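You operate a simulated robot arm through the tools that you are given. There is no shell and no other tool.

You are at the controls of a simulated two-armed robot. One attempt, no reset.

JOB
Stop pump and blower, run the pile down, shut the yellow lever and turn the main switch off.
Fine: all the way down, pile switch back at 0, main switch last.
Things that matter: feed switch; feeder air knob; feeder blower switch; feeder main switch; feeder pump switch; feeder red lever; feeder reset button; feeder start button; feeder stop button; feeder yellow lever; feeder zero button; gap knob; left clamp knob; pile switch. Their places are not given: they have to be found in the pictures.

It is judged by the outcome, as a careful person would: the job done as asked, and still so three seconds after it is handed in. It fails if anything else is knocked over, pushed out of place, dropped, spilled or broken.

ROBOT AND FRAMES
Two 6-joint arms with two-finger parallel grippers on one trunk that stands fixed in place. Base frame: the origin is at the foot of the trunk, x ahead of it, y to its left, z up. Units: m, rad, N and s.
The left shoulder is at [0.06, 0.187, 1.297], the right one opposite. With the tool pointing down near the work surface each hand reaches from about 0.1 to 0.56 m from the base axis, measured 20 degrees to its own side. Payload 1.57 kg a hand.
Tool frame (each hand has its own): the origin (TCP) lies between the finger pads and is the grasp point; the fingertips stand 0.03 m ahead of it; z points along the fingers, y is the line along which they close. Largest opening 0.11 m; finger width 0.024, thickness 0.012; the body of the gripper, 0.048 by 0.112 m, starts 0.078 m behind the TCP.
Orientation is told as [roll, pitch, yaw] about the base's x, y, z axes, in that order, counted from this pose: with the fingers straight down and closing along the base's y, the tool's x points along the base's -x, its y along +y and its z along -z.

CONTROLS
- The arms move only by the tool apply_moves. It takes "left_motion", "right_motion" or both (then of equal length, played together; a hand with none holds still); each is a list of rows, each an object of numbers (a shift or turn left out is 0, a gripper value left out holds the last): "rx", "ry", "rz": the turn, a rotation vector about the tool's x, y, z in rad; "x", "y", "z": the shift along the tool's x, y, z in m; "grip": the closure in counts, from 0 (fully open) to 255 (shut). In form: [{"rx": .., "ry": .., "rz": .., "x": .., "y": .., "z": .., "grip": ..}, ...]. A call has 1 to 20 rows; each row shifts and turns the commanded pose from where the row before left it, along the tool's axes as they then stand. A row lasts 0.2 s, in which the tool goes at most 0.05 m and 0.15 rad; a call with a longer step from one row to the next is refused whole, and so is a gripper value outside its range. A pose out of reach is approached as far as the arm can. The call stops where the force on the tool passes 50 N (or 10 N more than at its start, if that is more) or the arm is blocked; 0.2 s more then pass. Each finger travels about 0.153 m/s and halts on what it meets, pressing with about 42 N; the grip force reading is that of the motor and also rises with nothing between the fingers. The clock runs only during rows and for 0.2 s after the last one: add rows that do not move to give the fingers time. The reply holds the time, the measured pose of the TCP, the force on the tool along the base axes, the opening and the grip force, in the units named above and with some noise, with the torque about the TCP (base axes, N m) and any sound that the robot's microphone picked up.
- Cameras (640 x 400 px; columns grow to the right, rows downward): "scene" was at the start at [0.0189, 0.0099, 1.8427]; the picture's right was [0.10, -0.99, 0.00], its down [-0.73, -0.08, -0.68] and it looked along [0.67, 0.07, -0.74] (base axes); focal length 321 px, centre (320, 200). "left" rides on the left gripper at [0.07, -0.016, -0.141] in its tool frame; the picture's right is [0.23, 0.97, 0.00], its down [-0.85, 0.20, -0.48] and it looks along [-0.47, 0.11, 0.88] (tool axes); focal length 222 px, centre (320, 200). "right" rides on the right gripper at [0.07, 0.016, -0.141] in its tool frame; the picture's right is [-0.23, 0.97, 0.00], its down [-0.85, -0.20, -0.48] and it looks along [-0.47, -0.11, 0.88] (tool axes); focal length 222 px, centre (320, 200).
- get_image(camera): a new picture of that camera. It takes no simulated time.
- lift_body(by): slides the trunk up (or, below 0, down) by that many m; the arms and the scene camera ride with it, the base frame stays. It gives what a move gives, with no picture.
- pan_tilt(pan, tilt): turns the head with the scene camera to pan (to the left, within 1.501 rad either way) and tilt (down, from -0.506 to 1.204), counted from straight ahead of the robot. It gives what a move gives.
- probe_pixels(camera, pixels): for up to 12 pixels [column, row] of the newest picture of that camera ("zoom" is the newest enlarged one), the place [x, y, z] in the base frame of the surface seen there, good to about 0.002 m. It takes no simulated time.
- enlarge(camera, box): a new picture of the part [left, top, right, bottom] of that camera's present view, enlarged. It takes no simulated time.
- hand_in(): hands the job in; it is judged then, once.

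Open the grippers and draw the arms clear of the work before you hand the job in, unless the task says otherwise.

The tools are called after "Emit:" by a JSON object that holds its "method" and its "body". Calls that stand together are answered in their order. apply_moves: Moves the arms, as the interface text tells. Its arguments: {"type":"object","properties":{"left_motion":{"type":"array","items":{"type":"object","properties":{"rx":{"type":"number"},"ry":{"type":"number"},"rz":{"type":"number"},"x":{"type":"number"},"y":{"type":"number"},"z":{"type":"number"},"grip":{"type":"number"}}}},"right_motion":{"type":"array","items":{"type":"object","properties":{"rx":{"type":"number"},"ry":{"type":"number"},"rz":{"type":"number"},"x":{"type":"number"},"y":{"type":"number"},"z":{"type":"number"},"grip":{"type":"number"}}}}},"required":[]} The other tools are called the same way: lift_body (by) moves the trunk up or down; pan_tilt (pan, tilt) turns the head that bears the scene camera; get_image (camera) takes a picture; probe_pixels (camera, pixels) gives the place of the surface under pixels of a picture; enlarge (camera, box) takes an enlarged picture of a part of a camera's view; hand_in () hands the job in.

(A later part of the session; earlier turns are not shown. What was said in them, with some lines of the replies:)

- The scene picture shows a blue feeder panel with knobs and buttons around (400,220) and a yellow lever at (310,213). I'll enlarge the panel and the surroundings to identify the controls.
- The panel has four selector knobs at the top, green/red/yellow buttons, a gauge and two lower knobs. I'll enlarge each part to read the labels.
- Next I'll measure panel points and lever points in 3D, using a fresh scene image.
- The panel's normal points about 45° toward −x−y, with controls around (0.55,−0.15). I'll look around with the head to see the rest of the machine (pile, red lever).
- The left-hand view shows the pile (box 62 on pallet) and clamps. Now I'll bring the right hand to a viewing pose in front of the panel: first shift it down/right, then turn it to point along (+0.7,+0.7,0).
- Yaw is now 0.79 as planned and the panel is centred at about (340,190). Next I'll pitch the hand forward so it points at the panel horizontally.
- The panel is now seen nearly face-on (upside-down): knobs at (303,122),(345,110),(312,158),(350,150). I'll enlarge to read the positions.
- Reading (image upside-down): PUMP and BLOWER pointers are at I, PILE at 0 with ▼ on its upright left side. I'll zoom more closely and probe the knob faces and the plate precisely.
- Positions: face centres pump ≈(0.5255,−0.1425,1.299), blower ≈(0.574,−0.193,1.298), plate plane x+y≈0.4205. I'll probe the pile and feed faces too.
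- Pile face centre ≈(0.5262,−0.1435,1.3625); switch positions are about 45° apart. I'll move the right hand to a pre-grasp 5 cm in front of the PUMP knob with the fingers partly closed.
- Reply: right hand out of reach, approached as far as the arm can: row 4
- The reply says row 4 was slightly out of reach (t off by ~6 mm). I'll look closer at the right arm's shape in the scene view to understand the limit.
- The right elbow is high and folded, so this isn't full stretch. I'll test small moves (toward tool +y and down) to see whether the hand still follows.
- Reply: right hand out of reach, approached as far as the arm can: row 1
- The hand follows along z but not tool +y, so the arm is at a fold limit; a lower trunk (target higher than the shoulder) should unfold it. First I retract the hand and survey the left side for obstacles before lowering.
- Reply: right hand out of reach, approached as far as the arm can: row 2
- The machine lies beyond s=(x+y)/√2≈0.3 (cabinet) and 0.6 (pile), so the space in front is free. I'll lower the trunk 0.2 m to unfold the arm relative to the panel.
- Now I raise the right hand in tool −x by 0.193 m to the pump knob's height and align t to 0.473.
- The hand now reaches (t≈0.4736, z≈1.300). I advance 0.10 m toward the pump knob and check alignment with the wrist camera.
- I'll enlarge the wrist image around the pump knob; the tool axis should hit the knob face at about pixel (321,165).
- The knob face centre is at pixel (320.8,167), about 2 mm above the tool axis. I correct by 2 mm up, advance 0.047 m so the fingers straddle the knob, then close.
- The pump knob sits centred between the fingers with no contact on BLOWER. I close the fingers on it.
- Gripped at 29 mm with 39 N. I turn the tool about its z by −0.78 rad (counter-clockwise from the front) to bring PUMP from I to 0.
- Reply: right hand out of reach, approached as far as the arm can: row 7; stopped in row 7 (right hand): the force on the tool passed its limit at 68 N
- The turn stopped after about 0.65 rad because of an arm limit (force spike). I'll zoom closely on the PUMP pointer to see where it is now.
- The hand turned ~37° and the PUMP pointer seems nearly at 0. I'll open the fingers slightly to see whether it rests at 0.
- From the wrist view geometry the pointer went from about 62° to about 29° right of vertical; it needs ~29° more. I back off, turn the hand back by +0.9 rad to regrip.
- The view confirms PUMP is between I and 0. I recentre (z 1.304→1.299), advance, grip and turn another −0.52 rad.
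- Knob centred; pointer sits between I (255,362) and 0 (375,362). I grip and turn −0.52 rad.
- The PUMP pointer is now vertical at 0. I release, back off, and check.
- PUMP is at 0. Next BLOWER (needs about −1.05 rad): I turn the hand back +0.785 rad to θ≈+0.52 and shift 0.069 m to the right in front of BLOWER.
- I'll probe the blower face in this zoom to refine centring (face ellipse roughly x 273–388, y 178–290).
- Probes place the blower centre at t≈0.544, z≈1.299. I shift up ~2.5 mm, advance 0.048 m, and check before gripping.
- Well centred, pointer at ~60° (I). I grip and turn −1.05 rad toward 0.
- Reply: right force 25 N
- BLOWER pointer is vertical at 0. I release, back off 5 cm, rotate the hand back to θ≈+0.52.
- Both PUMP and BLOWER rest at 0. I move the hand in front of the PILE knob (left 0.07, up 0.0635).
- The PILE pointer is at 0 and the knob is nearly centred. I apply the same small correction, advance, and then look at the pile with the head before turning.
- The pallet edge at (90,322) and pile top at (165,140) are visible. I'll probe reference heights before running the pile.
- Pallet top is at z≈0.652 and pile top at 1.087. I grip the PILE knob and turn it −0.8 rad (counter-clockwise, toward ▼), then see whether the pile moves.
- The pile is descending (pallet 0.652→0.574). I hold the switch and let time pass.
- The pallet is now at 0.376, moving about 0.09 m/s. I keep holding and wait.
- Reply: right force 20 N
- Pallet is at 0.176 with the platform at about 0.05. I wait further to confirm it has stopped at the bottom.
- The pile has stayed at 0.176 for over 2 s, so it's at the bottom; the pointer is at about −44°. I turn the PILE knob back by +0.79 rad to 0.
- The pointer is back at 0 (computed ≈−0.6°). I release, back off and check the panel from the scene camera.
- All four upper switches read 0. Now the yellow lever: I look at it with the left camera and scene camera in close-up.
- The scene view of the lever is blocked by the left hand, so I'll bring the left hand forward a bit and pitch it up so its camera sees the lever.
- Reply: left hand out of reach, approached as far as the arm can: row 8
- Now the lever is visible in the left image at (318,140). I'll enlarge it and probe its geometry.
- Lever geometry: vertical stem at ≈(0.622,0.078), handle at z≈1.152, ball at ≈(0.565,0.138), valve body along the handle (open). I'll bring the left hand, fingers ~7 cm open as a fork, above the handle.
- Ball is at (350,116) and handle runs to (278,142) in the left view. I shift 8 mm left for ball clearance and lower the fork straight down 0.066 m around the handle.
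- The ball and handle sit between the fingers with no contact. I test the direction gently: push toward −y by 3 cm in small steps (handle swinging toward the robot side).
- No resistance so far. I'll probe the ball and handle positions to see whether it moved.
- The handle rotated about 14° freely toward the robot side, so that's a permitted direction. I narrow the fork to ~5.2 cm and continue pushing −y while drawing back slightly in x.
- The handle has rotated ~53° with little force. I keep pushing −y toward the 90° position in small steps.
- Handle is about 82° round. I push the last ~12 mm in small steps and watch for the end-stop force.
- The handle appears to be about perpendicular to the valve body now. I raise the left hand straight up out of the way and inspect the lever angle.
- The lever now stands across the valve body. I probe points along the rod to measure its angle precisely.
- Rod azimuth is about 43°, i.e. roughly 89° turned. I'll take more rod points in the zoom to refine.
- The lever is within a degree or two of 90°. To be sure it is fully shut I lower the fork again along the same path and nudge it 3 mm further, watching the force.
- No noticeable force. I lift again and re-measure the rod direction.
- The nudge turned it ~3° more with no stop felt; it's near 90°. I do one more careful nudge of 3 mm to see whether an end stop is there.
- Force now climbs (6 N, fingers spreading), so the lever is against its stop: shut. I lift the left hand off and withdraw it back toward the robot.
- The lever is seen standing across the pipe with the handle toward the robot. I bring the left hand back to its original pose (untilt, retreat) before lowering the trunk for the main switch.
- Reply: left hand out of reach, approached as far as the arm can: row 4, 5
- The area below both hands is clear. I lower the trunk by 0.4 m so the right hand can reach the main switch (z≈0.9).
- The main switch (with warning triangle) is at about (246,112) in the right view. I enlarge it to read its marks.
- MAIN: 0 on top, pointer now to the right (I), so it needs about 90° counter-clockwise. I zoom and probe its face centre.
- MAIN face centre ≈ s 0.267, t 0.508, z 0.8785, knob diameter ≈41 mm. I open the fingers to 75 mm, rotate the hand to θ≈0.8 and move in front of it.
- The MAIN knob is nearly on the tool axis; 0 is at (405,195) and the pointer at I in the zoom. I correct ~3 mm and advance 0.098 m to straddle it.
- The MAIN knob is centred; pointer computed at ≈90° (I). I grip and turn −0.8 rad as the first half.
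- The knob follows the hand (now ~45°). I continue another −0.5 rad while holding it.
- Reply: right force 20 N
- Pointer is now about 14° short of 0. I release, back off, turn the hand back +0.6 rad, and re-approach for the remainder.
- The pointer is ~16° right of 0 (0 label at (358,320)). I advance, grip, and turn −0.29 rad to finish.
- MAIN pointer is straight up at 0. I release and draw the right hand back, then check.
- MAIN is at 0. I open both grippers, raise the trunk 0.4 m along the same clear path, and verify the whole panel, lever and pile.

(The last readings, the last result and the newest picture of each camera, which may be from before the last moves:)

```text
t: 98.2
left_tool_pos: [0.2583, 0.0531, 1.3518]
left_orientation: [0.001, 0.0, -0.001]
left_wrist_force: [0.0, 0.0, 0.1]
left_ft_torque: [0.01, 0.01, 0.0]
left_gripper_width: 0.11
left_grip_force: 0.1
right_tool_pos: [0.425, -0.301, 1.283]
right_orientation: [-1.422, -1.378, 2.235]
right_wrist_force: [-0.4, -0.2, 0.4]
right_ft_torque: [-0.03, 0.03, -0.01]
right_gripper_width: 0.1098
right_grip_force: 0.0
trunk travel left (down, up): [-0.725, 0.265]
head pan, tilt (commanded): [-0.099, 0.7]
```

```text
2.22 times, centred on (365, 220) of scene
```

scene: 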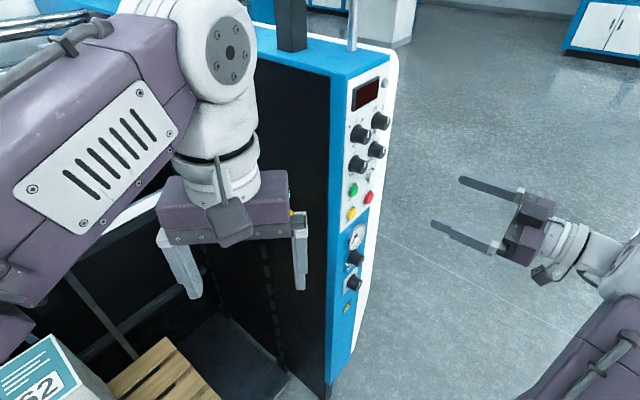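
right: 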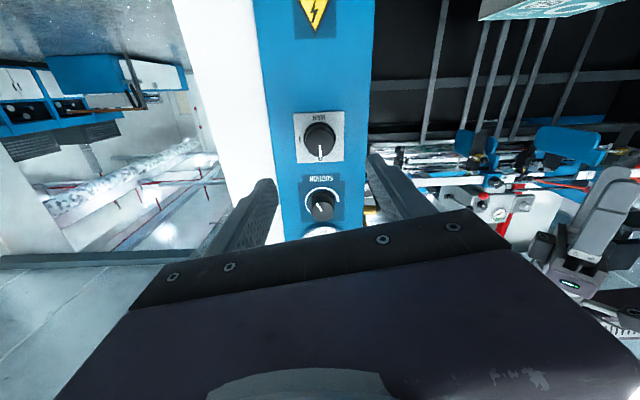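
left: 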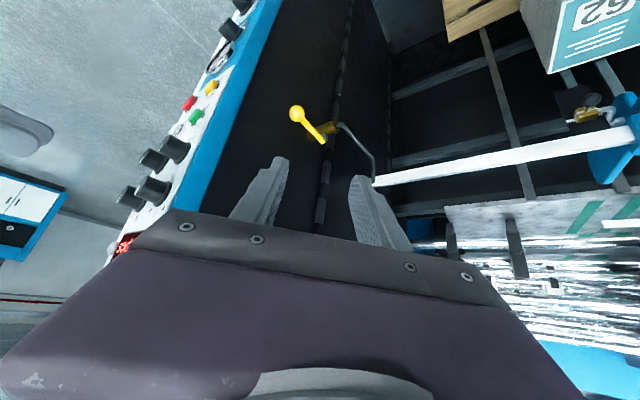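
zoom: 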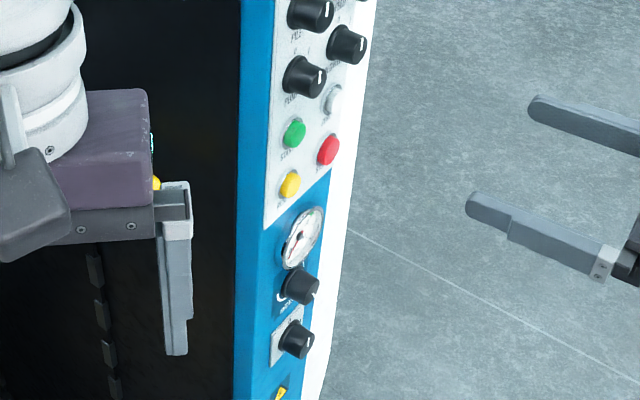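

The display and lamp are dark, so power is off, and all switches read 0. One last look at the pile and lever before handing in.

Emit:
{"method": "pan_tilt", "body": {"pan": 0.5, "tilt": 0.75}}

Emit:
{"method": "get_image", "body": {"camera": "scene"}}

Emit:
{"method": "get_image", "body": {"camera": "left"}}

```text
t: 99.2
left_tool_pos: [0.259, 0.0541, 1.3505]
left_orientation: [0.001, -0.001, 0.0]
left_wrist_force: [0.5, 0.1, -0.1]
left_ft_torque: [-0.01, -0.01, 0.0]
left_gripper_width: 0.11
left_grip_force: 0.0
right_tool_pos: [0.4243, -0.3009, 1.2836]
right_orientation: [-1.426, -1.379, 2.234]
right_wrist_force: [1.0, 0.2, -0.3]
right_ft_torque: [0.01, -0.01, -0.02]
right_gripper_width: 0.1099
right_grip_force: 0.1
trunk travel left (down, up): [-0.725, 0.265]
head pan, tilt (commanded): [0.499, 0.75]
```

```text
taken
```

scene: 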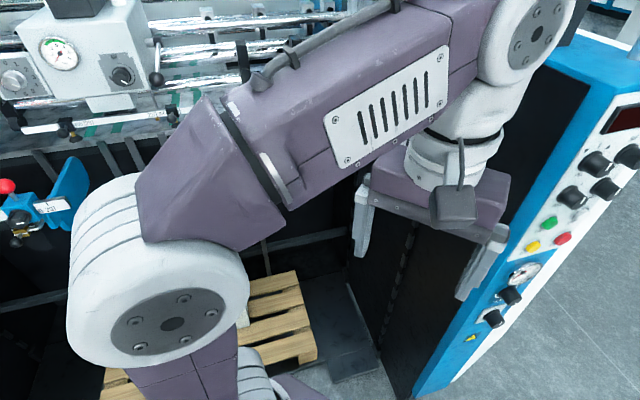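

```text
taken
```

left: 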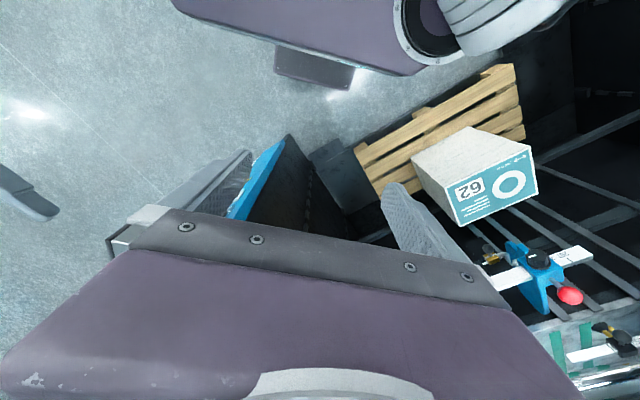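

The pallet is visible at (280,330); I confirm its height once more.

Emit:
{"method": "probe_pixels", "body": {"camera": "scene", "pixels": [[275, 325], [280, 350], [350, 330]]}}

```text
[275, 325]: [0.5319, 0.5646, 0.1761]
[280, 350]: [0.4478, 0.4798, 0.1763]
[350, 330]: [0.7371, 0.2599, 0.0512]
```

The pile is still fully down (pallet 0.176). PUMP, BLOWER, PILE and MAIN all read 0, the yellow lever was left against its shut stop, and both hands are open and clear, so I hand the job in.

Emit:
{"method": "hand_in", "body": {}}

```text
The job is handed in.
```

The job is done and handed in.

- **Pump and blower:** both switches were turned from I to 0.
- **Pile:** it ran all the way down. The pallet dropped from 0.65 m to 0.18 m and stayed there. The pile switch is back at 0.
- **Yellow lever:** it is turned a quarter turn, so it stands across the pipe, and was pushed until it met its stop. I did not see it again after lowering the trunk for the main switch, but nothing touched it after that.
- **Main switch:** turned to 0 last. The panel display and lamp are dark.

Both grippers are open and drawn back from the machine. I touched no other controls and saw nothing knocked or moved. The first turn of the pump switch stopped partway when the arm reached its limit with a force spike. I re-gripped it and finished the turn normally.
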